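You operate a simulated robot arm through the tools that you are given. There is no shell and no other tool.

Carry out the task below with a simulated robot arm. There is one attempt and no reset: what you move stays moved.

Task
Put things in order on the top of the workbench. At the end: the white slotted cap stands where the white tub stood; the silver fitting from the top of the workbench stands on top of the green spool; the white tub from the top of the workbench stands on top of the brown box (marked "CLIPS"); the clear cup stands where the white slotted cap stood; whatever was shut is shut again. Leave all else as you found it, and nothing knocked over.

The check looks at the end state, three seconds after you hand in, the way a careful person would. Anything else that was tipped, shoved, dropped, spilled or broken makes it a failure. A push-on lid holds only when it is set on centred and level and pressed home; a screw cap is set on level and turned clockwise until tight.

Robot
A 5-joint arm with a two-finger parallel gripper, fixed in place. Base frame: the origin is at the foot of the arm, x ahead of it, y to its left, z up; the work surface is at about z = 0. Lengths are in mm, angles in degrees, forces in N, time in s.
With the tool pointing down near the work surface it reaches from about 260 to 680 mm from the base axis. Its first joint turns from -66.0 to 66.0 degrees. The tool tilts only in the upright plane through the base axis and itself; it spins freely about its own axis. Payload 2.9 kg.
The TCP is the grasp point between the finger pads, 30 mm short of the fingertips. In the tool frame z runs along the fingers and y along their closing line. Largest opening 110 mm; finger width 20, thickness 10; the body of the gripper, 48 by 112 mm, starts 55 mm behind the TCP.
Orientation is told as [roll, pitch, yaw] about the base's x, y, z axes, in that order, counted from this pose: with the fingers straight down and closing along the base's y, the tool's x points along the base's -x, its y along +y and its z along -z.

Tools
- The arm moves only by the tool play_rows. Its argument "targets" is a list of rows, each a list of 7 numbers: the turn, a rotation vector about the tool's x, y, z in degrees, then the shift along the tool's x, y, z in mm, then the closure in counts, from 0 (fully open) to 255 (shut). In form: [[ax, ay, az, x, y, z, fingers], ...]. A call has 1 to 20 rows; each row shifts and turns the commanded pose from where the row before left it, along the tool's axes as they then stand. Rows are played at 5 a second. More than 50 mm and 8.6 degrees between two rows, or a gripper value outside its range, and nothing of the call is played. Where a pose cannot be reached the arm comes as near as it can. A force on the tool above 40 N (or 10 N above the force at the start of the call, whichever is more), or a blocked arm, ends the call early, and 0.2 s more pass. The fingers move at their own pace (about 108 mm/s each) and stop on an object; they squeeze with about 39 N. The grip force told is the motor's: it shows also when the fingers shut on nothing. Time passes only in rows, and 0.2 s behind the last, so rows that do not move let the fingers close. The reply holds the time, the measured pose of the TCP, the force on the tool along the base axes, the opening and the grip force, in the units named above and with some noise, with the torque about the TCP (base axes, N m) and any sound that the robot's microphone picked up.
- Cameras (640 x 400 px; columns grow to the right, rows downward): "scene" is fixed at [29.5, -452.8, 593.5]; the picture's right is [0.79, -0.61, 0.00], its down [-0.41, -0.53, -0.74] and it looks along [0.46, 0.59, -0.67] (base axes); focal length 254 px, centre (320, 200). "wrist" rides on the gripper at [72, 17, -103] in the tool frame; the picture's right is [-0.23, 0.97, 0.00], its down [-0.76, -0.18, -0.62] and it looks along [-0.61, -0.14, 0.78] (tool axes); focal length 222 px, centre (320, 200).
- get_image(camera): a new picture of that camera. The clock stands still meanwhile.
- locate(camera, pixels): for up to 12 pixels [column, row] of the newest picture of that camera ("zoom" is the newest enlarged one), the place [x, y, z] in the base frame of the surface seen there, good to about 3 mm. The clock stands still meanwhile.
- enlarge(camera, box): a new picture of the part [left, top, right, bottom] of that camera's present view, enlarged. The clock stands still meanwhile.
- close_job(): hands the job in; it is judged then, once.

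Leave the gripper open and the arm clear of the work at the hand-in unless told otherwise.

The tools are called after "Emit:" by a JSON object that holds its "name" and its "arguments". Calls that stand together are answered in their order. play_rows: Moves the arm, as the interface text tells. Its arguments: {"type":"object","properties":{"targets":{"type":"array","items":{"type":"array","items":{"type":"number"}}}},"required":["targets"]} The other tools are called the same way: get_image (camera) takes a picture; locate (camera, pixels) gives the place of the surface under pixels of a picture; enlarge (camera, box) takes an enlarged picture of a part of a camera's view; close_job () hands the job in.

At the start:

```text
t: 0.0
position: [464.0, 168.9, 350.3]
tcp_rot: [0.0, -0.1, 0.0]
ft_force: [-0.3, 0.1, 0.1]
ft_torque: [-0.02, 0.0, -0.04]
grip_width: 110.0
grip_force: 0.1
```

scene: 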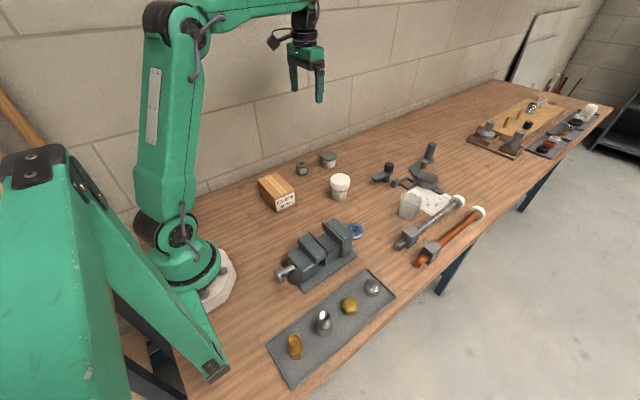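
wrist: 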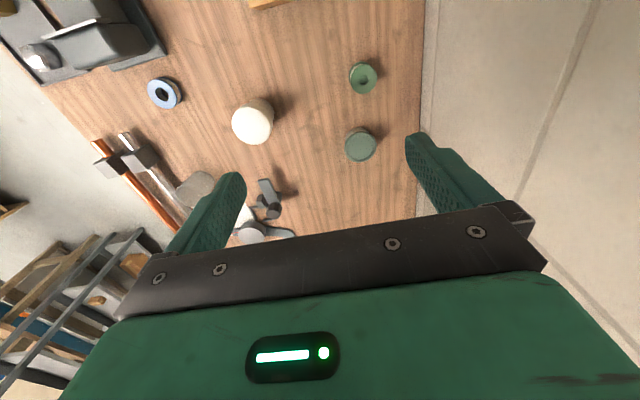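

I see a bench with a brown box, green spool, a white-lidded tub, a clear cup, a vise, a tray of fittings and hammers. I will enlarge the main regions to identify everything.

Emit:
{"name": "enlarge", "arguments": {"camera": "scene", "box": [240, 130, 400, 230]}}

Emit:
{"name": "enlarge", "arguments": {"camera": "scene", "box": [360, 130, 520, 230]}}

Emit:
{"name": "enlarge", "arguments": {"camera": "scene", "box": [240, 210, 432, 390]}}

Emit:
{"name": "enlarge", "arguments": {"camera": "scene", "box": [450, 80, 610, 180]}}

Emit:
{"name": "enlarge", "arguments": {"camera": "wrist", "box": [0, 0, 430, 260]}}

```text
4.00 times, centred on (320, 180) of scene
```

zoom: 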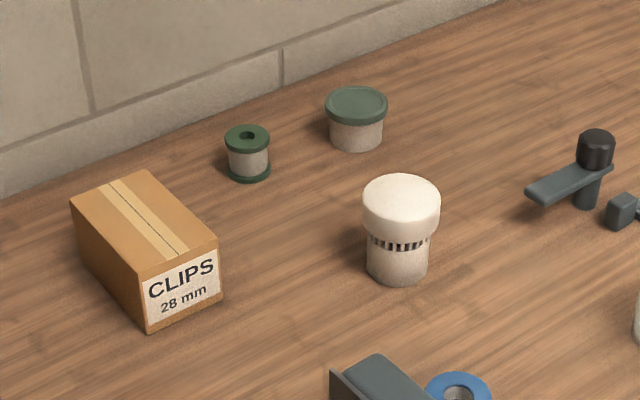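

```text
4.00 times, centred on (440, 180) of scene
```

zoom: 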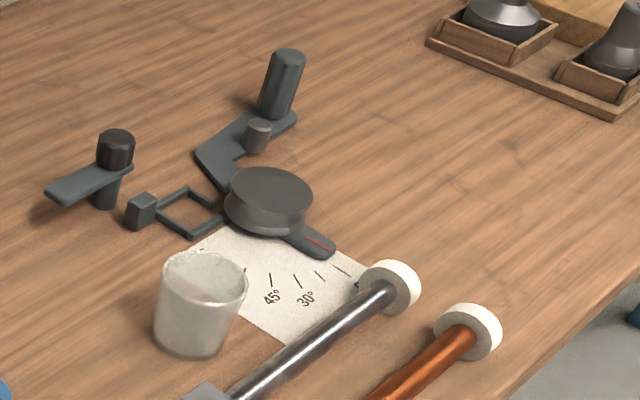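

```text
2.22 times, centred on (336, 300) of scene
```

zoom: 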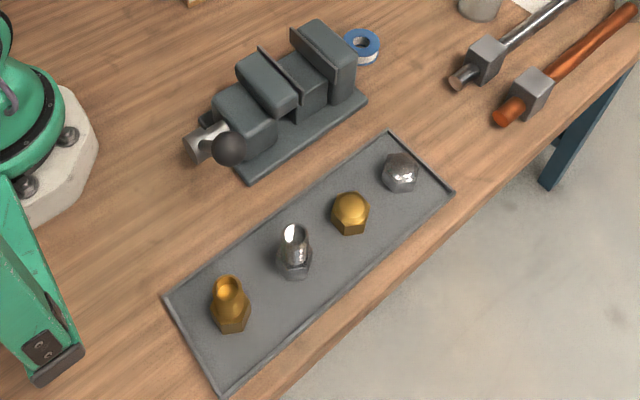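

```text
4.00 times, centred on (530, 130) of scene
```

zoom: 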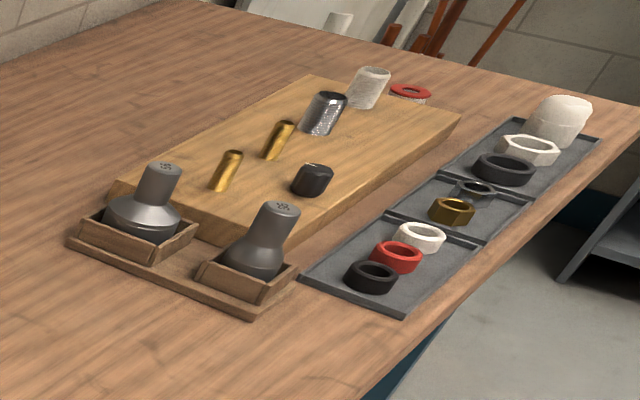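

```text
1.49 times, centred on (215, 130) of wrist
```

zoom: 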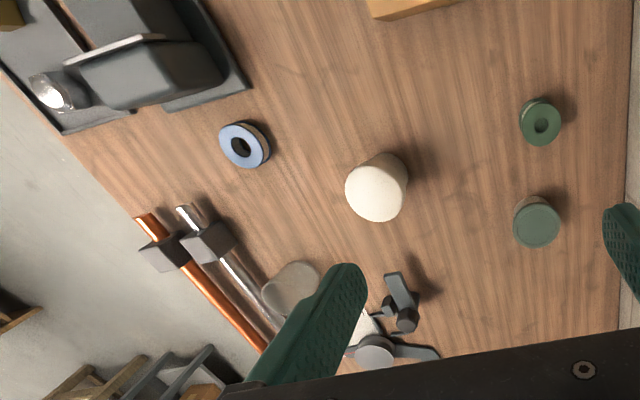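

I'll zoom in further on the candidates: the white vent-like piece (340,187), the green-lidded tub (328,159), the tray fittings and the far white items.

Emit:
{"name": "enlarge", "arguments": {"camera": "scene", "box": [316, 145, 364, 205]}}

Emit:
{"name": "enlarge", "arguments": {"camera": "scene", "box": [280, 270, 400, 365]}}

Emit:
{"name": "enlarge", "arguments": {"camera": "scene", "box": [500, 85, 640, 175]}}

Emit:
{"name": "enlarge", "arguments": {"camera": "scene", "box": [380, 180, 460, 230]}}

Emit:
{"name": "locate", "arguments": {"camera": "scene", "pixels": [[340, 180], [328, 156], [302, 165], [276, 185], [410, 200], [323, 320], [372, 287], [349, 305], [294, 346], [530, 107], [590, 110], [340, 199]]}}

```text
6.67 times, centred on (340, 175) of scene
```

zoom: 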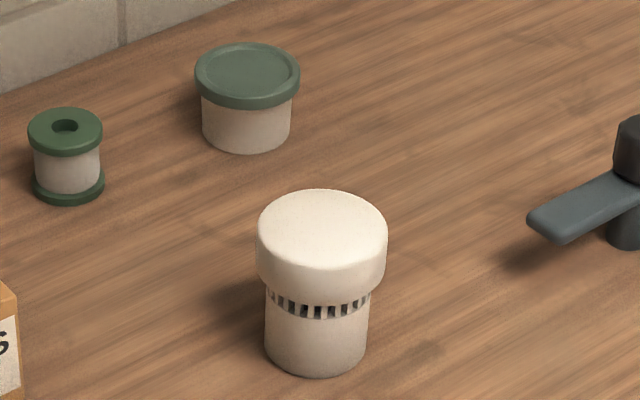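

```text
4.21 times, centred on (340, 318) of scene
```

zoom: 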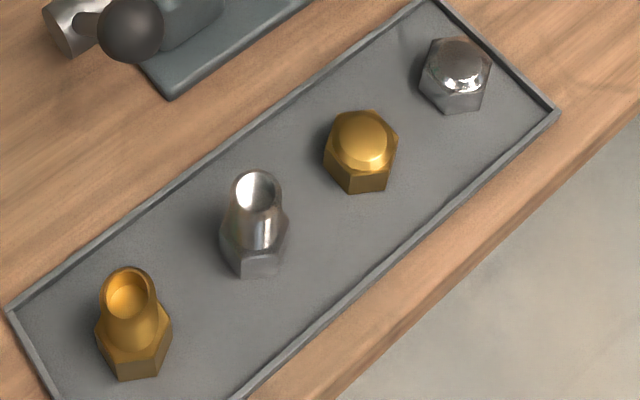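

```text
4.44 times, centred on (570, 130) of scene
```

zoom: 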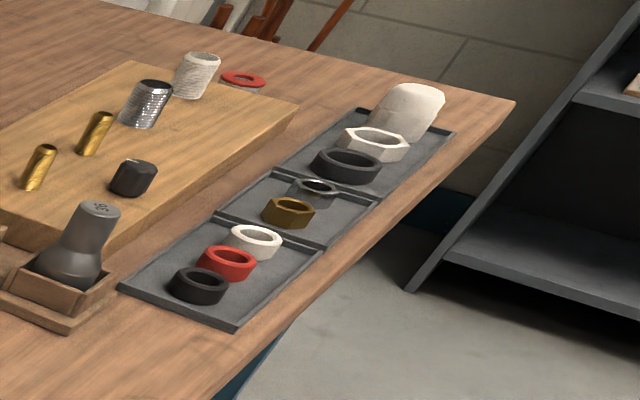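

```text
8.00 times, centred on (420, 205) of scene
```

zoom: 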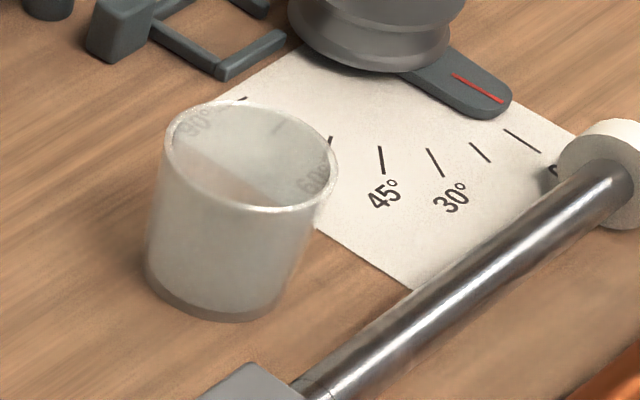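

```text
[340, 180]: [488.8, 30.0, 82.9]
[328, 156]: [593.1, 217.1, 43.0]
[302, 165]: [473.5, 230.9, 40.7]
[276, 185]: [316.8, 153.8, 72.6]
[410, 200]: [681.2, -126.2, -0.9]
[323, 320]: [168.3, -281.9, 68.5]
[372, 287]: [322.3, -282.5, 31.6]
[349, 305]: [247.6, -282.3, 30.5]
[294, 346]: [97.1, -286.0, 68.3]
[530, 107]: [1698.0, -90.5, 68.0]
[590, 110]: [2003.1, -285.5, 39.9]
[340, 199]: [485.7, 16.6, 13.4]
```

The vent-like white piece with slots is the slotted cap. The green-lidded one is the white tub. The tall silver hex piece in the tray is the silver fitting. I'll measure these in a fresh zoom.

Emit:
{"name": "enlarge", "arguments": {"camera": "scene", "box": [292, 145, 388, 205]}}

Emit:
{"name": "locate", "arguments": {"camera": "zoom", "pixels": [[262, 235], [382, 235], [320, 195], [320, 270], [316, 368], [200, 80], [295, 80], [247, 50], [247, 95], [246, 125], [34, 135], [98, 135]]}}

Emit:
{"name": "locate", "arguments": {"camera": "zoom", "pixels": [[66, 148], [66, 113], [66, 126], [66, 180], [66, 198], [247, 148], [208, 120], [286, 120], [318, 335], [270, 340], [363, 340], [318, 310]]}}

```text
6.67 times, centred on (340, 175) of scene
```

zoom: 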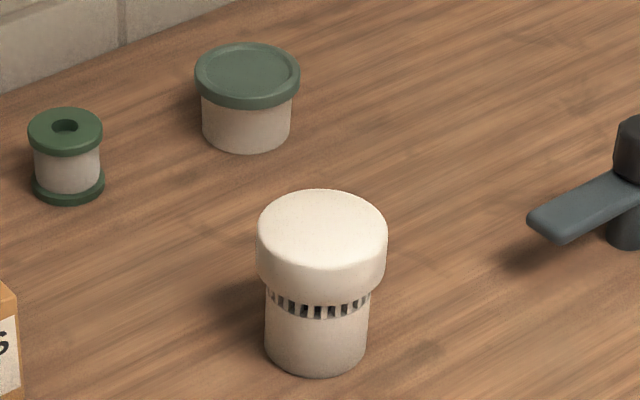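

```text
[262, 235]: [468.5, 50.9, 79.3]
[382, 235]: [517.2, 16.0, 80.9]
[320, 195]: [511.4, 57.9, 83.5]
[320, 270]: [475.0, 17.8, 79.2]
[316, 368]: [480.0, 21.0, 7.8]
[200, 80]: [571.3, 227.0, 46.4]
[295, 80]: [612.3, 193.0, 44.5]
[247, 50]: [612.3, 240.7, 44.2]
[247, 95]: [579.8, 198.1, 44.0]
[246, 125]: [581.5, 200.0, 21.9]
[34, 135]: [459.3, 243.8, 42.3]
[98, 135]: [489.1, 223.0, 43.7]
```

```text
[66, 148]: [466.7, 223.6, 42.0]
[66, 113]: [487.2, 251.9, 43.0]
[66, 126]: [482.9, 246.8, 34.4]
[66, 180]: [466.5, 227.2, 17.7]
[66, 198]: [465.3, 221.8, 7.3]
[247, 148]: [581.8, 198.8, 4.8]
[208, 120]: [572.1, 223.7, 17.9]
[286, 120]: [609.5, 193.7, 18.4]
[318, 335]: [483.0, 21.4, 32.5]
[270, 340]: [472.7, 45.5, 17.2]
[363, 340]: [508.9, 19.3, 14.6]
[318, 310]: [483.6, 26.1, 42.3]
```

Next I'll measure the box, the wall, the vise and the fitting area.

Emit:
{"name": "enlarge", "arguments": {"camera": "scene", "box": [244, 150, 340, 210]}}

Emit:
{"name": "locate", "arguments": {"camera": "zoom", "pixels": [[100, 190], [195, 158], [210, 275], [325, 245], [210, 215], [205, 383], [322, 335], [100, 120], [300, 60], [270, 335]]}}

Emit:
{"name": "locate", "arguments": {"camera": "scene", "pixels": [[283, 276], [308, 247], [335, 230], [300, 265], [320, 330], [328, 313], [316, 331], [331, 328], [342, 350], [300, 330], [290, 270], [278, 345]]}}

```text
6.67 times, centred on (292, 180) of scene
```

zoom: 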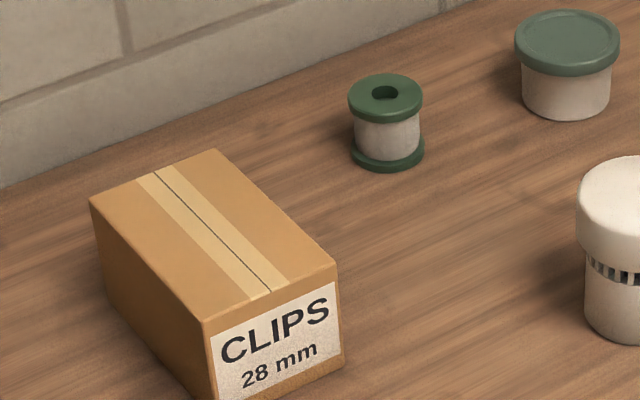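

```text
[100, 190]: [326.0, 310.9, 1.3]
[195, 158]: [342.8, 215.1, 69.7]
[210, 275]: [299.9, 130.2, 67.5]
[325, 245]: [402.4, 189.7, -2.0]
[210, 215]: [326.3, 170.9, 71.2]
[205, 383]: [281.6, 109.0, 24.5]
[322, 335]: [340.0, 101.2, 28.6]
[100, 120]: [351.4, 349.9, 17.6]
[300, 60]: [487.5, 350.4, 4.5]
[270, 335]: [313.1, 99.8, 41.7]
```

```text
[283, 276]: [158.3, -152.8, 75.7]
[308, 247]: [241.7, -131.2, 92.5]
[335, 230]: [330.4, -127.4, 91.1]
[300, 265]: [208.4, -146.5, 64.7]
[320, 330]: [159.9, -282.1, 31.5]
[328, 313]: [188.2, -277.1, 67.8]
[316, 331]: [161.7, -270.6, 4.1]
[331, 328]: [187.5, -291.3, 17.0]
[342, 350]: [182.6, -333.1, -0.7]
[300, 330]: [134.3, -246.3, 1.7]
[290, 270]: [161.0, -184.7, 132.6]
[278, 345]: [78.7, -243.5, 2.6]
```

The wall is at y≈350, which leaves plenty of room. The box top is at z≈71. There's something tall by the vise that I need to check. I'll move the arm back at height to look down at the box with the wrist camera.

Emit:
{"name": "play_rows", "arguments": {"targets": [[0, 0, 0, 40, -5, 0, 0], [0, 0, 0, 40, -5, 0, 0], [0, 0, 0, 40, -5, 0, 0], [0, 0, 0, 40, -5, 0, 0], [0, 0, 0, 0, 0, 0, 0]]}}

Emit:
{"name": "get_image", "arguments": {"camera": "wrist"}}

Emit:
{"name": "enlarge", "arguments": {"camera": "scene", "box": [270, 210, 366, 290]}}

```text
t: 1.2
position: [304.6, 151.0, 352.6]
tcp_rot: [0.0, -0.1, -0.1]
ft_force: [0.1, 0.0, 0.3]
ft_torque: [-0.01, 0.03, 0.0]
grip_width: 110.3
grip_force: 0.0
```

```text
taken
```

wrist: 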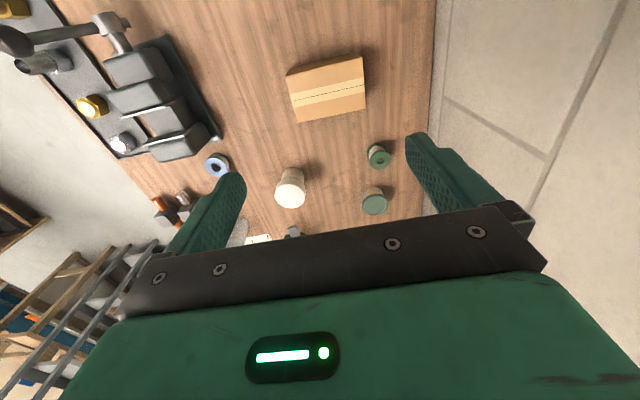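

```text
5.00 times, centred on (318, 250) of scene
```

zoom: 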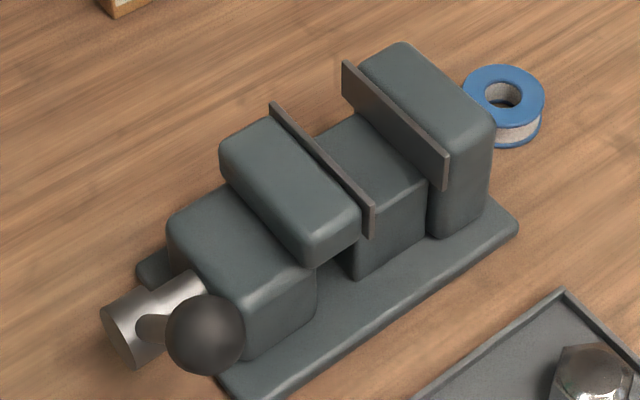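

The vise handle ball sticks up to z≈130 around (161,-185), so I'll have to avoid it. Next I'll zoom the wrist view on the box and the pieces.

Emit:
{"name": "enlarge", "arguments": {"camera": "wrist", "box": [260, 40, 420, 220]}}

Emit:
{"name": "locate", "arguments": {"camera": "wrist", "pixels": [[288, 76], [362, 58], [297, 121], [364, 108], [328, 90], [378, 153], [374, 201], [290, 190], [15, 40], [120, 40], [330, 75], [330, 105]]}}

```text
2.22 times, centred on (340, 130) of wrist
```

zoom: 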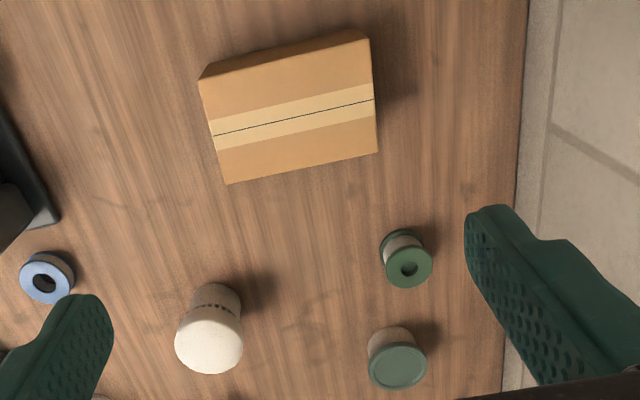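

```text
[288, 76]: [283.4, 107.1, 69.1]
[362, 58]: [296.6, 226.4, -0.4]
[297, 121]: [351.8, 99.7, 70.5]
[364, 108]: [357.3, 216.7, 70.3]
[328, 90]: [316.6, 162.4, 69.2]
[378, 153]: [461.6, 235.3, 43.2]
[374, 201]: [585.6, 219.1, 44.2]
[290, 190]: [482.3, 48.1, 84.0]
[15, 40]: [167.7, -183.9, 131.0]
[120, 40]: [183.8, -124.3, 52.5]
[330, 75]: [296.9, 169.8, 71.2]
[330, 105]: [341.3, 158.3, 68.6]
```

Emit:
{"name": "locate", "arguments": {"camera": "zoom", "pixels": [[398, 366], [370, 366], [426, 366], [398, 345], [408, 267], [385, 267], [431, 267], [210, 340], [177, 340], [243, 340], [210, 372], [376, 45]]}}

Emit:
{"name": "locate", "arguments": {"camera": "zoom", "pixels": [[203, 84], [366, 45], [374, 148], [229, 179], [290, 113], [408, 285], [408, 249], [398, 386], [398, 350]]}}

```text
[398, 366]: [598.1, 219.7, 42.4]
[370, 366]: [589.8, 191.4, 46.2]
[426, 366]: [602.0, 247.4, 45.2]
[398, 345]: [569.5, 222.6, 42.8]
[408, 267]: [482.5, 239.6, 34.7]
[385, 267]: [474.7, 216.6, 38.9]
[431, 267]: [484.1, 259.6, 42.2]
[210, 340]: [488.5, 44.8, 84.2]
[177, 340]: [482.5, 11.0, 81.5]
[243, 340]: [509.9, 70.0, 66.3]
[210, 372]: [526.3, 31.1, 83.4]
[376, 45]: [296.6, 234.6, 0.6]
```

```text
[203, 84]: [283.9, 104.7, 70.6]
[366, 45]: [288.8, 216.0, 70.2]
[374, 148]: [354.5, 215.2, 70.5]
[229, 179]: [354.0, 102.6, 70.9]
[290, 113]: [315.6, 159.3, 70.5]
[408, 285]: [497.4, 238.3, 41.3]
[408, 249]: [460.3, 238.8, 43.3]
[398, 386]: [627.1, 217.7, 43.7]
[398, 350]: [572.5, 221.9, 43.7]
```

Summary of what I've read:

| Item | Centre (x, y) | Height / top z |
|---|---|---|
| Box | (320,160) | 70.5 |
| Tub | (596,218) | 44 |
| Spool | (477,237) | 43 |
| Slotted cap | (494,38) | 83 |

I'll move nearer the tub for a finer measurement.

Emit:
{"name": "play_rows", "arguments": {"targets": [[0, 0, 0, -31, 9.6, 21.8, 0], [0, 0, 0, -31, 9.6, 21.8, 0], [0, 0, 0, -31, 9.6, 21.8, 0], [0, 0, 0, -31, 9.6, 21.8, 0], [0, 0, 0, -31, 9.6, 21.8, 0], [0, 0, 0, -31, 9.6, 21.8, 0], [0, 0, 0, -31, 9.6, 21.8, 0], [0, 0, 0, 0, 0, 0, 0]]}}

Emit:
{"name": "get_image", "arguments": {"camera": "wrist"}}

```text
t: 3.0
position: [521.3, 217.6, 195.6]
tcp_rot: [0.0, 0.1, 0.0]
ft_force: [-0.2, 0.4, -1.6]
ft_torque: [0.0, 0.01, 0.0]
grip_width: 109.9
grip_force: 0.0
```

```text
taken
```

wrist: 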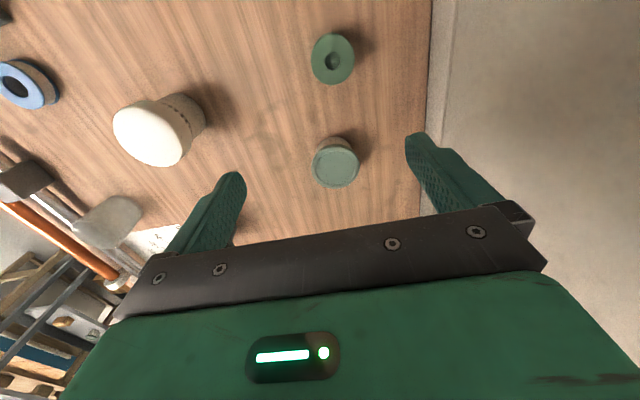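

Emit:
{"name": "enlarge", "arguments": {"camera": "wrist", "box": [280, 120, 400, 195]}}

Emit:
{"name": "locate", "arguments": {"camera": "zoom", "pixels": [[180, 230], [410, 230], [296, 350], [296, 160], [296, 250], [200, 190], [390, 190], [210, 320], [380, 320]]}}

Emit:
{"name": "locate", "arguments": {"camera": "wrist", "pixels": [[313, 59], [354, 59], [333, 38], [333, 82], [150, 133], [116, 130], [183, 140], [155, 108], [150, 163], [333, 60]]}}

```text
5.33 times, centred on (340, 158) of wrist
```

zoom: 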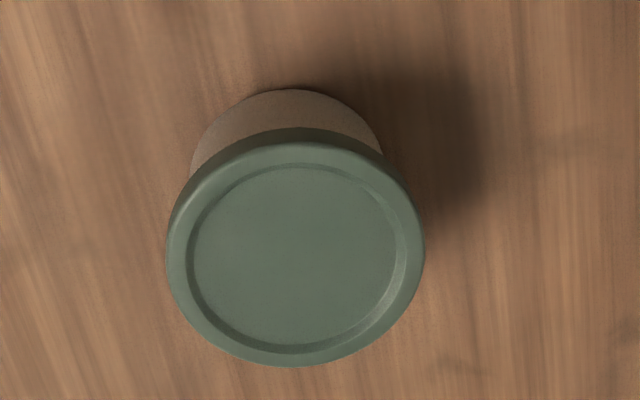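

```text
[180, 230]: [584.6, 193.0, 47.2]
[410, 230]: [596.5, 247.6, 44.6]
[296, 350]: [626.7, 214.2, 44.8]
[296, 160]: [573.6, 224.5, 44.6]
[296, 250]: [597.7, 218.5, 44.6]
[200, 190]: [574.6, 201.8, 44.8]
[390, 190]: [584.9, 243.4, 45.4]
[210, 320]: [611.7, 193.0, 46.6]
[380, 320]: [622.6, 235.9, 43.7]
```

```text
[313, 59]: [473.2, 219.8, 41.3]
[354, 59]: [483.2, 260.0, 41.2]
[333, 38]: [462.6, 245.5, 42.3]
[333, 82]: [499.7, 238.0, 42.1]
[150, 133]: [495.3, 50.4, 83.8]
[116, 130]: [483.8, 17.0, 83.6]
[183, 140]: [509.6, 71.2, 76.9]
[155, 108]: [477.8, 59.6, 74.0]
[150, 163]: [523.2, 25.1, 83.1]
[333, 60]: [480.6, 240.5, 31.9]
```

The tub's lid fits a circle centred at (598,219) with radius 29, and its top is at 44.6. I'll move over it and descend to TCP z≈36, closing along y.

Emit:
{"name": "play_rows", "arguments": {"targets": [[0, 0, 0, -38.5, 0.7, 0, 0], [0, 0, 0, -38.5, 0.7, 0, 0], [0, 0, 0, 0, 0, 40, 0], [0, 0, 0, 0, 0, 40, 0], [0, 0, 0, 0, 0, 40, 0], [0, 0, 0, 0, 0, 25, 0], [0, 0, 0, 0, 0, 12, 0], [0, 0, 0, 0, 0, 0, 0]]}}

Emit:
{"name": "get_image", "arguments": {"camera": "scene"}}

Emit:
{"name": "enlarge", "arguments": {"camera": "scene", "box": [290, 110, 386, 170]}}

```text
t: 4.8
position: [597.9, 218.3, 40.4]
tcp_rot: [0.0, 0.0, 0.0]
ft_force: [-0.3, 1.3, 0.1]
ft_torque: [-0.02, 0.02, 0.03]
grip_width: 109.9
grip_force: 0.1
```

```text
taken
```

scene: 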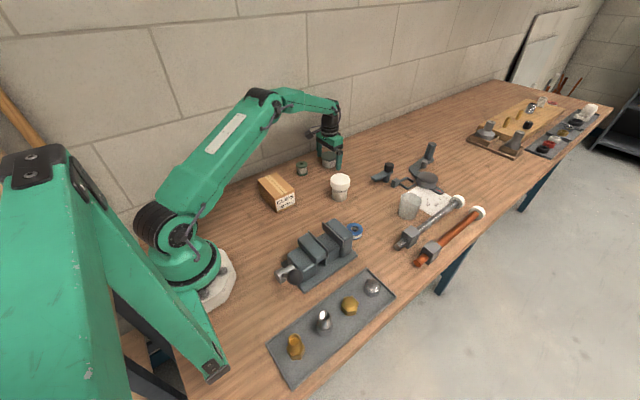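

```text
6.67 times, centred on (338, 140) of scene
```

zoom: 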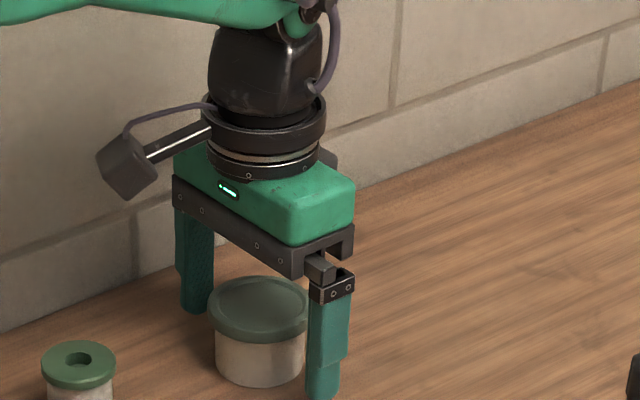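

The fingers straddle the tub (zoom centre (260,330)). I'll lower 5 mm more, close, and let it settle.

Emit:
{"name": "play_rows", "arguments": {"targets": [[0, 0, 0, 0, 0, 5, 0], [0, 0, 0, 0, 0, 0, 120], [0, 0, 0, 0, 0, 0, 255], [0, 0, 0, 0, 0, 0, 255], [0, 0, 0, 0, 0, 0, 255]]}}

Emit:
{"name": "enlarge", "arguments": {"camera": "scene", "box": [290, 110, 386, 170]}}

```text
t: 6.0
position: [598.4, 218.5, 35.5]
tcp_rot: [0.0, 0.1, -0.2]
ft_force: [0.1, -0.6, -0.6]
ft_torque: [0.02, 0.0, 0.0]
grip_width: 64.9
grip_force: 38.8
```

```text
6.67 times, centred on (338, 140) of scene
```

zoom: 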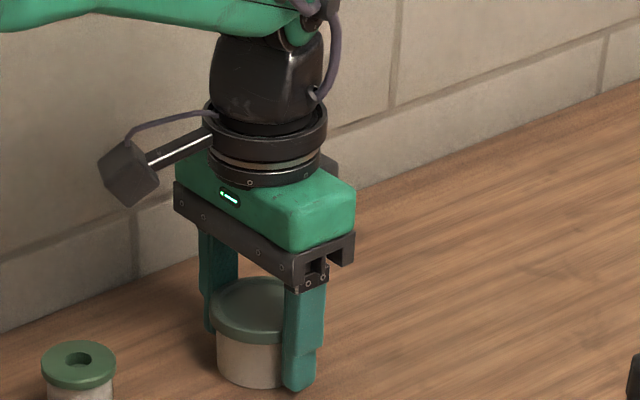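

It's holding at 65 mm on the lid. I'll lift a little, slowly, and check whether the tub follows.

Emit:
{"name": "play_rows", "arguments": {"targets": [[0, 0, 0, 0, 0, -2, 255], [0, 0, 0, 0, 0, -2, 255], [0, 0, 0, 0, 0, -2, 255], [0, 0, 0, 0, 0, -3, 255], [0, 0, 0, 0, 0, -3, 255], [0, 0, 0, 0, 0, 0, 255]]}}

Emit:
{"name": "enlarge", "arguments": {"camera": "scene", "box": [290, 110, 386, 170]}}

```text
t: 7.4
position: [598.8, 216.5, 48.3]
tcp_rot: [0.0, 0.0, -0.1]
ft_force: [0.0, -0.1, -1.2]
ft_torque: [0.02, 0.01, 0.02]
grip_width: 64.6
grip_force: 39.0
```

```text
6.67 times, centred on (338, 140) of scene
```

zoom: 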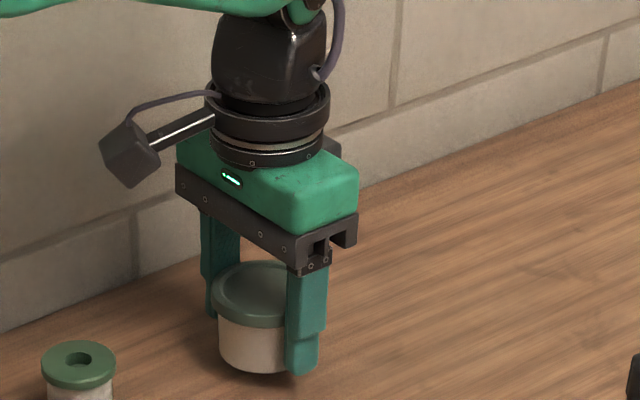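

The tub came up complete with its lid, adding about 1.2 N. I'll raise it to z≈160 and carry it over the box at (320,160).

Emit:
{"name": "play_rows", "arguments": {"targets": [[0, 0, 0, 0, 0, -30, 255], [0, 0, 0, 0, 0, -40, 255], [0, 0, 0, 0, 0, -40, 255], [0, 0, 0, 30, -6, 0, 255], [0, 0, 0, 40, -8.2, 0, 255], [0, 0, 0, 40, -8.2, 0, 255], [0, 0, 0, 40, -8.2, 0, 255], [0, 0, 0, 40, -8.2, 0, 255], [0, 0, 0, 40, -8.2, 0, 255], [0, 0, 0, 30, -6, 0, 255], [0, 0, 0, 18, -4, 0, 255], [0, 0, 0, 0, 0, 0, 255], [0, 0, 0, 0, 0, 0, 255]]}}

Emit:
{"name": "get_image", "arguments": {"camera": "wrist"}}

Emit:
{"name": "enlarge", "arguments": {"camera": "scene", "box": [228, 110, 356, 214]}}

```text
t: 10.2
position: [320.6, 158.8, 156.4]
tcp_rot: [0.0, 0.1, 0.0]
ft_force: [-0.7, -1.0, -1.8]
ft_torque: [0.0, 0.01, -0.01]
grip_width: 65.0
grip_force: 39.5
```

```text
taken
```

wrist: 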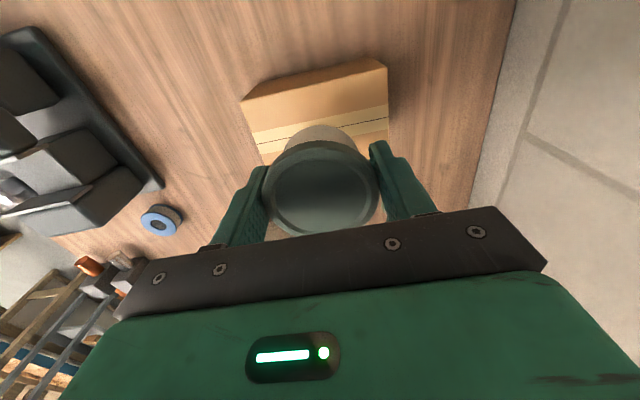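

```text
3.85 times, centred on (292, 162) of scene
```

zoom: 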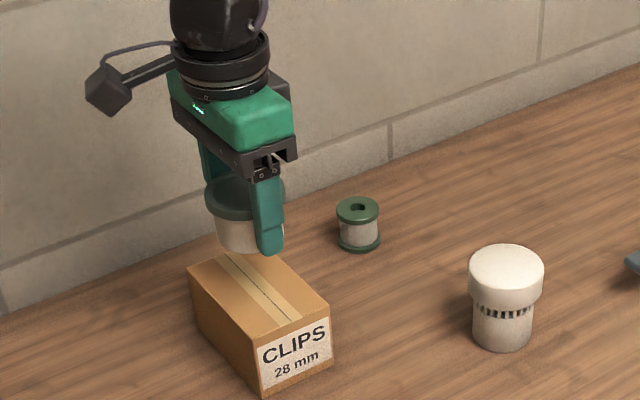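

The tub is over the box. I'll lower to just above the top (TCP contact expected at z≈106), then go gently.

Emit:
{"name": "play_rows", "arguments": {"targets": [[0, 0, 0, 0, 0, 25, 255], [0, 0, 0, 0, 0, 15, 255], [0, 0, 0, 0, 0, 5, 255], [0, 0, 0, 0, 0, 2, 255], [0, 0, 0, 0, 0, 0, 255]]}}

Emit:
{"name": "enlarge", "arguments": {"camera": "scene", "box": [228, 130, 324, 214]}}

```text
t: 11.4
position: [320.5, 160.0, 110.5]
tcp_rot: [0.1, 0.0, 0.0]
ft_force: [0.1, 0.2, -1.1]
ft_torque: [-0.03, 0.0, 0.0]
grip_width: 64.6
grip_force: 38.9
```

```text
4.76 times, centred on (276, 172) of scene
```

zoom: 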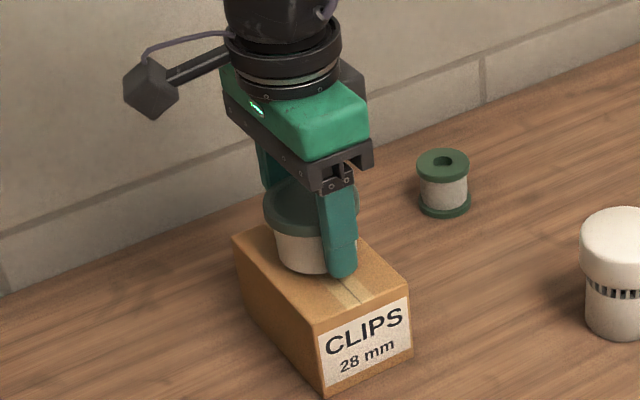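

The tub is close to the box top, so I'll lower in 1 mm steps and watch the force.

Emit:
{"name": "play_rows", "arguments": {"targets": [[0, 0, 0, 0, 0, 1, 255], [0, 0, 0, 0, 0, 1, 255], [0, 0, 0, 0, 0, 1, 255], [0, 0, 0, 0, 0, 0, 255]]}}

```text
t: 12.4
position: [321.7, 160.1, 107.0]
tcp_rot: [0.0, 0.0, 0.0]
ft_force: [0.7, -0.2, -1.1]
ft_torque: [0.0, 0.03, -0.01]
grip_width: 64.7
grip_force: 39.2
```

Emit:
{"name": "play_rows", "arguments": {"targets": [[0, 0, 0, 0, 0, 0.7, 255], [0, 0, 0, 0, 0, 0, 255]]}}

Emit:
{"name": "play_rows", "arguments": {"targets": [[0, 0, 0, 0, 0, 0.7, 255], [0, 0, 0, 0, 0, 0, 255]]}}

Emit:
{"name": "play_rows", "arguments": {"targets": [[0, 0, 0, 0, 0, 0.5, 255], [0, 0, 0, 0, 0, 0, 255]]}}

```text
t: 13.0
position: [321.6, 160.2, 108.4]
tcp_rot: [0.0, 0.0, 0.1]
ft_force: [-0.6, -0.3, -0.4]
ft_torque: [0.01, -0.03, 0.03]
grip_width: 64.6
grip_force: 39.1
```

```text
t: 13.6
position: [319.2, 159.9, 108.0]
tcp_rot: [-0.1, 0.1, -0.1]
ft_force: [-0.5, 0.5, -1.1]
ft_torque: [0.0, 0.01, 0.02]
grip_width: 64.6
grip_force: 39.4
```

```text
t: 14.2
position: [319.6, 159.7, 106.1]
tcp_rot: [0.1, 0.1, 0.0]
ft_force: [-0.1, -0.3, -1.2]
ft_torque: [-0.02, 0.01, 0.0]
grip_width: 64.7
grip_force: 39.0
```

There's no contact yet, so I'll continue.

Emit:
{"name": "play_rows", "arguments": {"targets": [[0, 0, 0, 0, 0, 0.7, 255], [0, 0, 0, 0, 0, 0, 255]]}}

Emit:
{"name": "play_rows", "arguments": {"targets": [[0, 0, 0, 0, 0, 0.7, 255], [0, 0, 0, 0, 0, 0, 255]]}}

Emit:
{"name": "enlarge", "arguments": {"camera": "scene", "box": [252, 150, 316, 200]}}

```text
t: 14.8
position: [320.7, 160.7, 105.0]
tcp_rot: [0.0, 0.0, 0.0]
ft_force: [-0.9, 0.7, 1.6]
ft_torque: [-0.01, -0.01, 0.0]
grip_width: 64.5
grip_force: 39.4
```

```text
t: 15.4
position: [319.9, 160.7, 106.0]
tcp_rot: [0.0, 0.0, -0.1]
ft_force: [-3.3, -2.0, 17.7]
ft_torque: [-0.1, 0.21, -0.05]
grip_width: 64.6
grip_force: 39.1
```

```text
8.00 times, centred on (284, 175) of scene
```

zoom: 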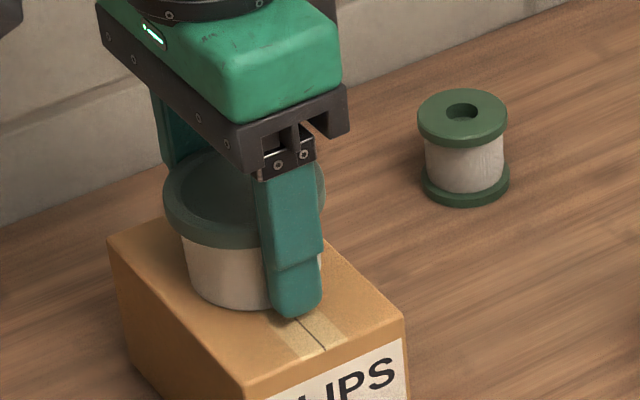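

Contact is made (17.7 N). I'll relax slightly, open just a little so the tub settles, then open wide and rise.

Emit:
{"name": "play_rows", "arguments": {"targets": [[0, 0, 0, 0, 0, -0.5, 255], [0, 0, 0, 0, 0, 0, 98], [0, 0, 0, 0, 0, 0, 80], [0, 0, 0, 0, 0, 0, 50], [0, 0, 0, 0, 0, -10, 50], [0, 0, 0, 0, 0, -30, 40], [0, 0, 0, 0, 0, -40, 20], [0, 0, 0, 0, 0, -40, 0], [0, 0, 0, 0, 0, 0, 0]]}}

Emit:
{"name": "enlarge", "arguments": {"camera": "scene", "box": [228, 140, 324, 214]}}

Emit:
{"name": "get_image", "arguments": {"camera": "wrist"}}

```text
t: 17.4
position: [317.8, 161.5, 226.7]
tcp_rot: [0.0, 0.0, 0.0]
ft_force: [0.1, -0.6, -0.3]
ft_torque: [0.0, 0.05, 0.0]
grip_width: 110.0
grip_force: 0.1
```

```text
5.41 times, centred on (276, 177) of scene
```

zoom: 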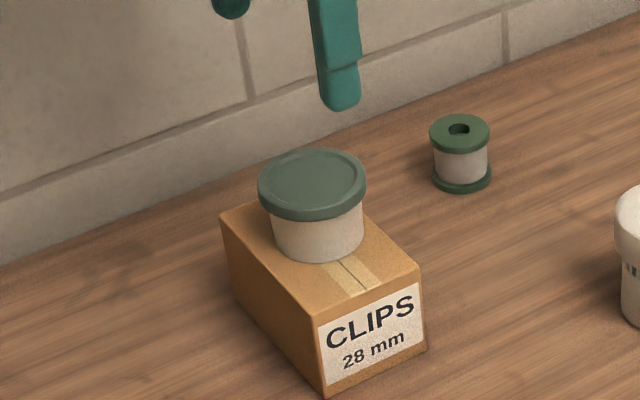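

```text
taken
```

wrist: 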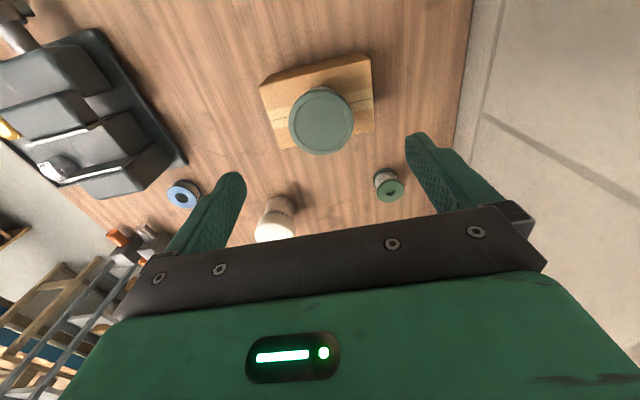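

The tub sits level on the box with its lid on. Next is the slotted cap, so I'll move to view it from near (425,35).

Emit:
{"name": "play_rows", "arguments": {"targets": [[0, 0, 0, -27, -30, 0, 0], [0, 0, 0, -27, -31, 0, 0], [0, 0, 0, -27, -31, 0, 0], [0, 0, 0, -27, -31, 0, 0], [0, 0, 0, 0, 0, 0, 0], [0, 0, 0, 0, 0, 0, 0]]}}

Emit:
{"name": "get_image", "arguments": {"camera": "wrist"}}

```text
t: 18.8
position: [427.3, 37.6, 227.6]
tcp_rot: [0.0, 0.1, -0.1]
ft_force: [-0.7, 0.2, -0.1]
ft_torque: [0.01, 0.0, 0.01]
grip_width: 110.1
grip_force: 0.1
```

```text
taken
```

wrist: 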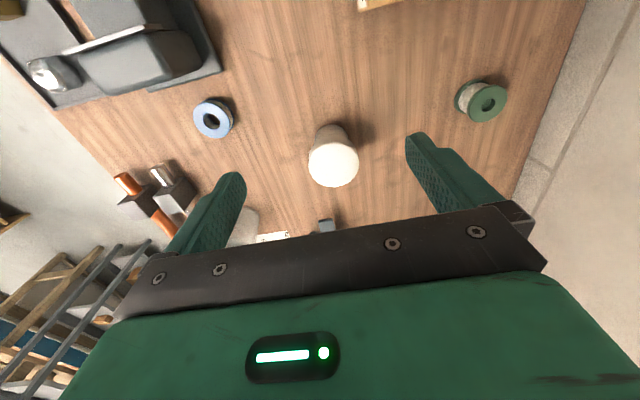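

Emit:
{"name": "enlarge", "arguments": {"camera": "wrist", "box": [280, 110, 392, 180]}}

Emit:
{"name": "locate", "arguments": {"camera": "wrist", "pixels": [[310, 163], [356, 163], [333, 185], [333, 145], [333, 163], [316, 176], [350, 178], [352, 148], [315, 148]]}}

```text
5.71 times, centred on (336, 145) of wrist
```

zoom: 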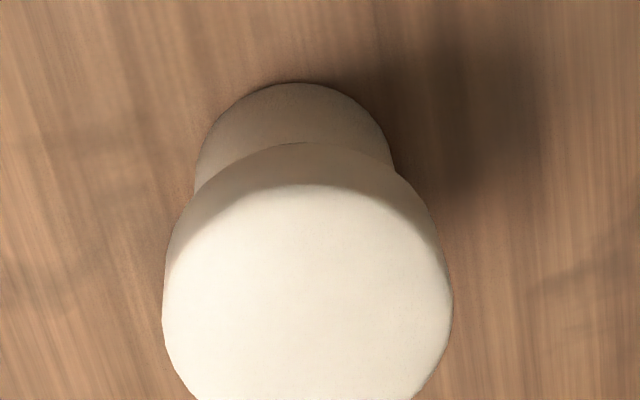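

```text
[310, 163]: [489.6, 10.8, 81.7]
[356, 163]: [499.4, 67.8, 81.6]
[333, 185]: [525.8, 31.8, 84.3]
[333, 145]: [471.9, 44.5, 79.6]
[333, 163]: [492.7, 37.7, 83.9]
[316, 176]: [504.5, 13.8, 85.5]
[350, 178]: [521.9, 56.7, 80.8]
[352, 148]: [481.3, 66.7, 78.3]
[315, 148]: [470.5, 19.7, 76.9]
```

The slotted cap is centred at (495,39) with its top at 83. I'll go over it, descend to TCP z≈65 and grip it along y.

Emit:
{"name": "play_rows", "arguments": {"targets": [[0, 0, 0, -34, 0.7, 0, 0], [0, 0, 0, -34, 0.7, 0, 0], [0, 0, 0, 0, 0, 40, 0], [0, 0, 0, 0, 0, 40, 0], [0, 0, 0, 0, 0, 40, 0], [0, 0, 0, 0, 0, 30, 0], [0, 0, 0, 0, 0, 12, 0], [0, 0, 0, 0, 0, 0, 0], [0, 0, 0, 0, 0, 0, 70]]}}

Emit:
{"name": "enlarge", "arguments": {"camera": "scene", "box": [292, 145, 388, 205]}}

```text
t: 20.8
position: [495.9, 39.0, 65.4]
tcp_rot: [0.1, 0.0, 0.0]
ft_force: [1.2, -0.6, 0.0]
ft_torque: [0.0, 0.0, -0.02]
grip_width: 79.9
grip_force: 0.1
```

```text
6.67 times, centred on (340, 175) of scene
```

zoom: 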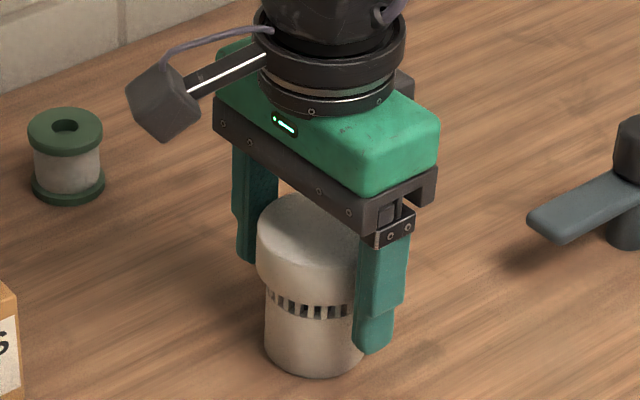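

The fingers are centred about the slotted cap. I'll close and lift it slightly.

Emit:
{"name": "play_rows", "arguments": {"targets": [[0, 0, 0, 0, 0, 0, 255], [0, 0, 0, 0, 0, 0, 255], [0, 0, 0, 0, 0, 0, 255], [0, 0, 0, 0, 0, 0, 255]]}}

Emit:
{"name": "play_rows", "arguments": {"targets": [[0, 0, 0, 0, 0, -3, 255], [0, 0, 0, 0, 0, -4, 255], [0, 0, 0, 0, 0, -5, 255], [0, 0, 0, 0, 0, 0, 255]]}}

Emit:
{"name": "enlarge", "arguments": {"camera": "scene", "box": [292, 145, 388, 205]}}

```text
t: 21.8
position: [494.8, 39.3, 65.1]
tcp_rot: [0.0, -0.1, 0.0]
ft_force: [0.9, -0.4, -0.7]
ft_torque: [-0.04, 0.01, 0.01]
grip_width: 64.2
grip_force: 39.0
```

```text
t: 22.8
position: [494.4, 39.9, 76.9]
tcp_rot: [0.0, 0.0, 0.0]
ft_force: [0.5, 0.0, -1.3]
ft_torque: [0.02, -0.01, -0.03]
grip_width: 64.5
grip_force: 39.0
```

```text
6.67 times, centred on (340, 175) of scene
```

zoom: 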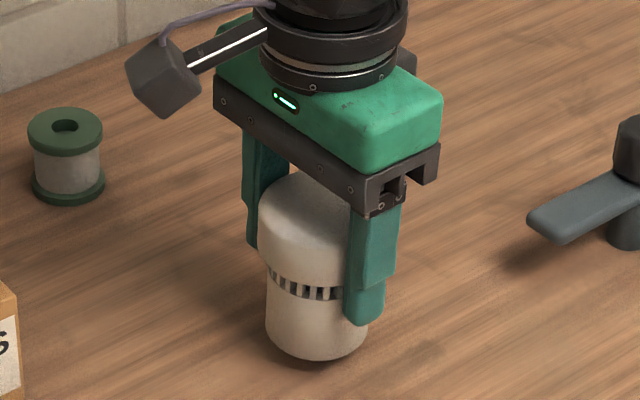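

The whole piece lifted. Next I'll raise it, carry it to (598,218.5), and start lowering.

Emit:
{"name": "play_rows", "arguments": {"targets": [[0, 0, 0, 0, 0, -30, 255], [0, 0, 0, 0, 0, -30, 255], [0, 0, 0, -15, 26, 0, 255], [0, 0, 0, -20, 35, 0, 255], [0, 0, 0, -20, 35, 0, 255], [0, 0, 0, -20, 35, 0, 255], [0, 0, 0, -17, 29.5, 0, 255], [0, 0, 0, -11, 19, 0, 255], [0, 0, 0, 0, 0, 0, 255], [0, 0, 0, 0, 0, 0, 255]]}}

Emit:
{"name": "get_image", "arguments": {"camera": "scene"}}

```text
t: 25.0
position: [598.2, 217.2, 133.8]
tcp_rot: [0.0, 0.0, -0.1]
ft_force: [-0.4, -0.7, -1.3]
ft_torque: [-0.01, 0.01, 0.06]
grip_width: 64.4
grip_force: 38.8
```

```text
taken
```

scene: 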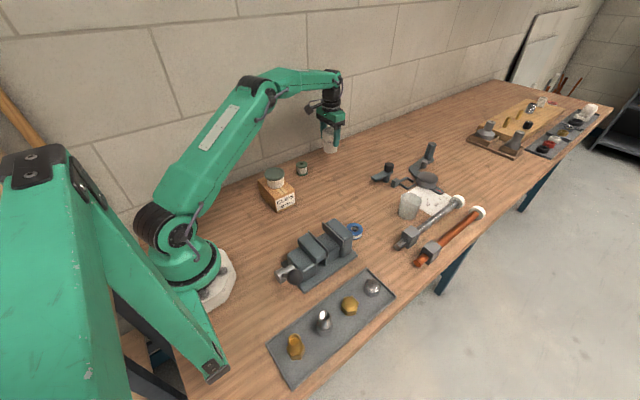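

I'll lower the cap to just above the surface, then step down gently.

Emit:
{"name": "play_rows", "arguments": {"targets": [[0, 0, 0, 0, 0, 30, 255], [0, 0, 0, 0, 0, 25, 255], [0, 0, 0, 0, 0, 10, 255], [0, 0, 0, 0, 0, 3, 255], [0, 0, 0, 0, 0, 0, 255]]}}

Emit:
{"name": "play_rows", "arguments": {"targets": [[0, 0, 0, 0, 0, 1, 255], [0, 0, 0, 0, 0, 0, 255]]}}

Emit:
{"name": "play_rows", "arguments": {"targets": [[0, 0, 0, 0, 0, 1, 255], [0, 0, 0, 0, 0, 0, 255]]}}

Emit:
{"name": "play_rows", "arguments": {"targets": [[0, 0, 0, 0, 0, 0.7, 255], [0, 0, 0, 0, 0, 0, 255]]}}

```text
t: 26.2
position: [598.6, 216.4, 65.7]
tcp_rot: [0.0, -0.1, 0.0]
ft_force: [0.2, -0.8, -1.6]
ft_torque: [0.04, 0.0, -0.02]
grip_width: 64.1
grip_force: 38.4
```

```text
t: 26.8
position: [599.2, 217.8, 64.6]
tcp_rot: [0.1, 0.0, 0.0]
ft_force: [0.7, -0.1, -1.8]
ft_torque: [-0.04, 0.05, -0.03]
grip_width: 64.2
grip_force: 38.2
```

```text
t: 27.4
position: [597.9, 217.6, 64.6]
tcp_rot: [-0.1, 0.0, -0.2]
ft_force: [0.6, -0.9, 1.1]
ft_torque: [-0.12, 0.0, -0.01]
grip_width: 64.2
grip_force: 38.6
```

```text
t: 28.0
position: [600.2, 218.1, 65.0]
tcp_rot: [0.1, -0.1, -0.1]
ft_force: [2.4, 2.0, 7.2]
ft_torque: [-0.06, -0.08, 0.06]
grip_width: 64.3
grip_force: 39.5
```

Contact (7 N). I'll open gently and withdraw straight up.

Emit:
{"name": "play_rows", "arguments": {"targets": [[0, 0, 0, 0, 0, 0, 98], [0, 0, 0, 0, 0, 0, 80], [0, 0, 0, 0, 0, 0, 40], [0, 0, 0, 0, 0, 0, 20], [0, 0, 0, 0, 0, -15, 20], [0, 0, 0, 0, 0, -40, 20], [0, 0, 0, 0, 0, -40, 0], [0, 0, 0, 0, 0, -40, 0], [0, 0, 0, 0, 0, 0, 0]]}}

Emit:
{"name": "enlarge", "arguments": {"camera": "scene", "box": [260, 120, 388, 200]}}

```text
t: 30.0
position: [596.6, 218.5, 200.2]
tcp_rot: [-0.1, -0.1, 0.0]
ft_force: [0.3, 0.3, -0.2]
ft_torque: [0.0, -0.06, 0.0]
grip_width: 109.9
grip_force: 0.0
```

```text
5.00 times, centred on (324, 160) of scene
```

zoom: 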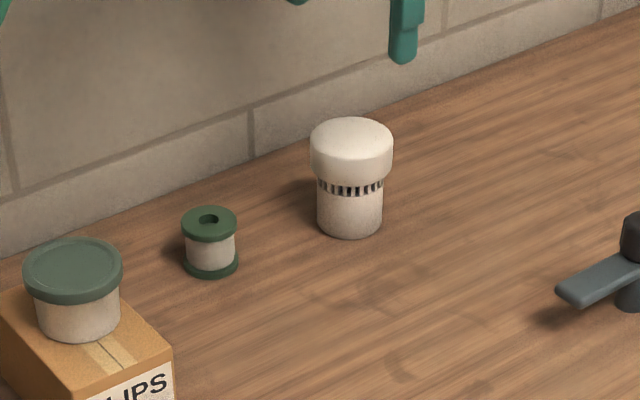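

The slotted cap stands where the tub was. By ray geometry the cup is near (611,-161) with a height of about 70. I'll move over to view it with the wrist camera.

Emit:
{"name": "play_rows", "arguments": {"targets": [[0, 0, 0, 7, -40, -3, 0], [0, 0, 0, 7, -40, -3, 0], [0, 0, 0, 7, -40, -3, 0], [0, 0, 0, 7, -40, -3, 0], [0, 0, 0, 7, -40, -3, 0], [0, 0, 0, 7, -40, -3, 0], [0, 0, 0, 7, -40, -3, 0], [0, 0, 0, 7, -40, -3, 0], [0, 0, 0, 7, -40, -3, 0], [0, 0, 0, 0, 0, 0, 0], [0, 0, 0, 0, 0, 0, 0]]}}

Emit:
{"name": "get_image", "arguments": {"camera": "wrist"}}

Emit:
{"name": "enlarge", "arguments": {"camera": "wrist", "box": [200, 60, 420, 230]}}

```text
t: 32.4
position: [532.9, -144.3, 230.2]
tcp_rot: [-0.1, 0.0, -0.1]
ft_force: [-0.6, 0.1, 0.2]
ft_torque: [0.04, 0.02, -0.03]
grip_width: 110.2
grip_force: 0.1
```

```text
taken
```

wrist: 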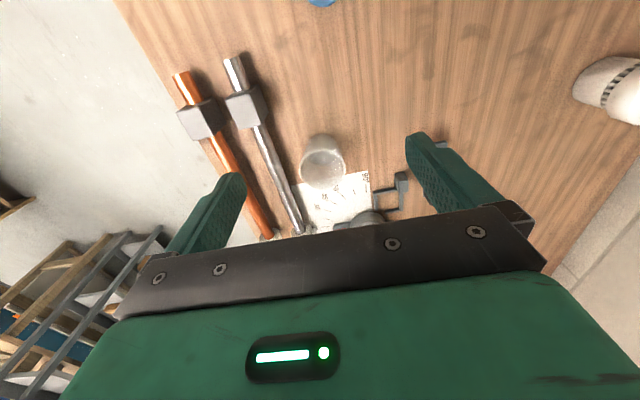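

```text
2.35 times, centred on (310, 145) of wrist
```

zoom: 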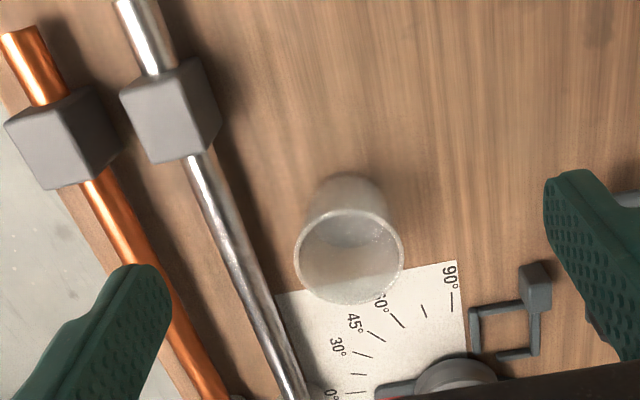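

Emit:
{"name": "enlarge", "arguments": {"camera": "wrist", "box": [280, 125, 376, 200]}}

Emit:
{"name": "locate", "arguments": {"camera": "wrist", "pixels": [[266, 140], [276, 165], [287, 190], [296, 220], [246, 100], [222, 150], [235, 180], [322, 134], [343, 155], [404, 178], [370, 192], [365, 217]]}}

Emit:
{"name": "locate", "arguments": {"camera": "zoom", "pixels": [[150, 240], [430, 240], [290, 350], [290, 160], [290, 130], [220, 75], [290, 57], [355, 75], [200, 130], [390, 130], [290, 260], [290, 75]]}}

```text
5.33 times, centred on (328, 162) of wrist
```

zoom: 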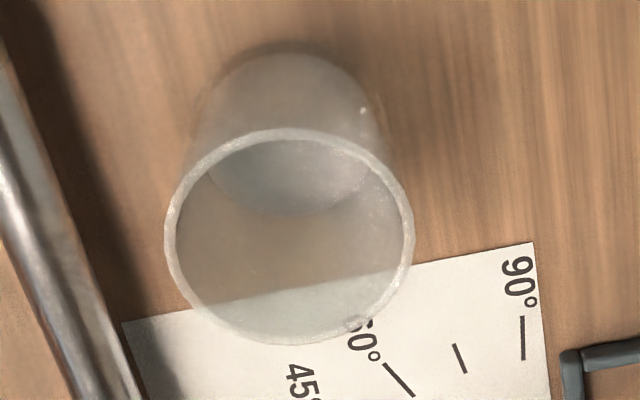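

```text
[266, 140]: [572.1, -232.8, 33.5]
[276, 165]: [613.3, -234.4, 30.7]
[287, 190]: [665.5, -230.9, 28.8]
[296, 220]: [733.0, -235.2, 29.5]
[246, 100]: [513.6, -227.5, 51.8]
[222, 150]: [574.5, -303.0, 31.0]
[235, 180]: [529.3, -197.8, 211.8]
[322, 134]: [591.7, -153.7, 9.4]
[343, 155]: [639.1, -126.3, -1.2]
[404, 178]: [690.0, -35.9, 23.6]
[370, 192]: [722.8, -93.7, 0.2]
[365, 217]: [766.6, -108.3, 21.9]
```

```text
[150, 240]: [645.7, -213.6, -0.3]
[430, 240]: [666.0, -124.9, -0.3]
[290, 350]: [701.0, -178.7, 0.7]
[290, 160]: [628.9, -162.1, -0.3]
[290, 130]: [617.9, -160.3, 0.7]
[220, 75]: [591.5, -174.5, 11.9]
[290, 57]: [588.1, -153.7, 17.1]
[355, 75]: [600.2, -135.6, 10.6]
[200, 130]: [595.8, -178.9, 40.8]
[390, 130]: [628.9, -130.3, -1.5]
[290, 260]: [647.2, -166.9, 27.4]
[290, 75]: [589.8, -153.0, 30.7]
```

The cup is centred at about (614,-159), about 64 mm wide and 72 high. The silver hammer's handle edge is at y≈-225, so I'll approach with the fingers opened only to about 85 mm. I'll stop partway down to check.

Emit:
{"name": "play_rows", "arguments": {"targets": [[0, 0, 0, -27, -5.3, 0, 58], [0, 0, 0, -27, -5.3, 0, 58], [0, 0, 0, -27, -5.4, 0, 58], [0, 0, 0, 0, 0, 40, 58], [0, 0, 0, 0, 0, 40, 58], [0, 0, 0, 0, 0, 35, 58], [0, 0, 0, 0, 0, 0, 58], [0, 0, 0, 0, 0, 0, 58]]}}

Emit:
{"name": "get_image", "arguments": {"camera": "wrist"}}

Emit:
{"name": "enlarge", "arguments": {"camera": "scene", "box": [360, 160, 472, 240]}}

```text
t: 34.2
position: [619.9, -157.7, 111.1]
tcp_rot: [0.0, 0.0, -0.1]
ft_force: [0.7, 0.0, 1.1]
ft_torque: [-0.04, 0.02, -0.01]
grip_width: 85.1
grip_force: 0.1
```

```text
taken
```

wrist: 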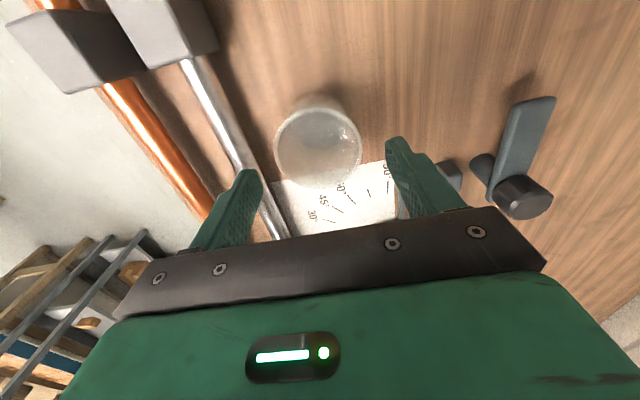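

```text
5.00 times, centred on (416, 200) of scene
```

zoom: 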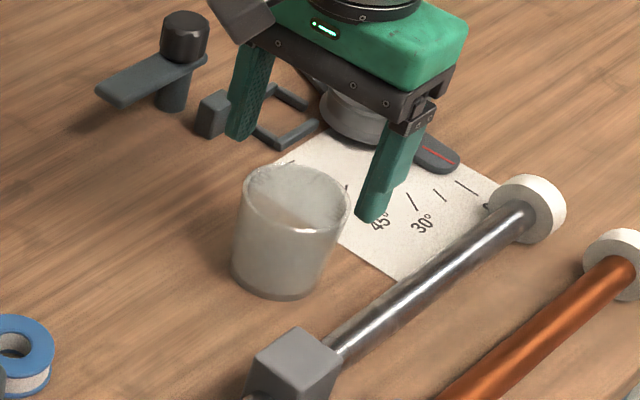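

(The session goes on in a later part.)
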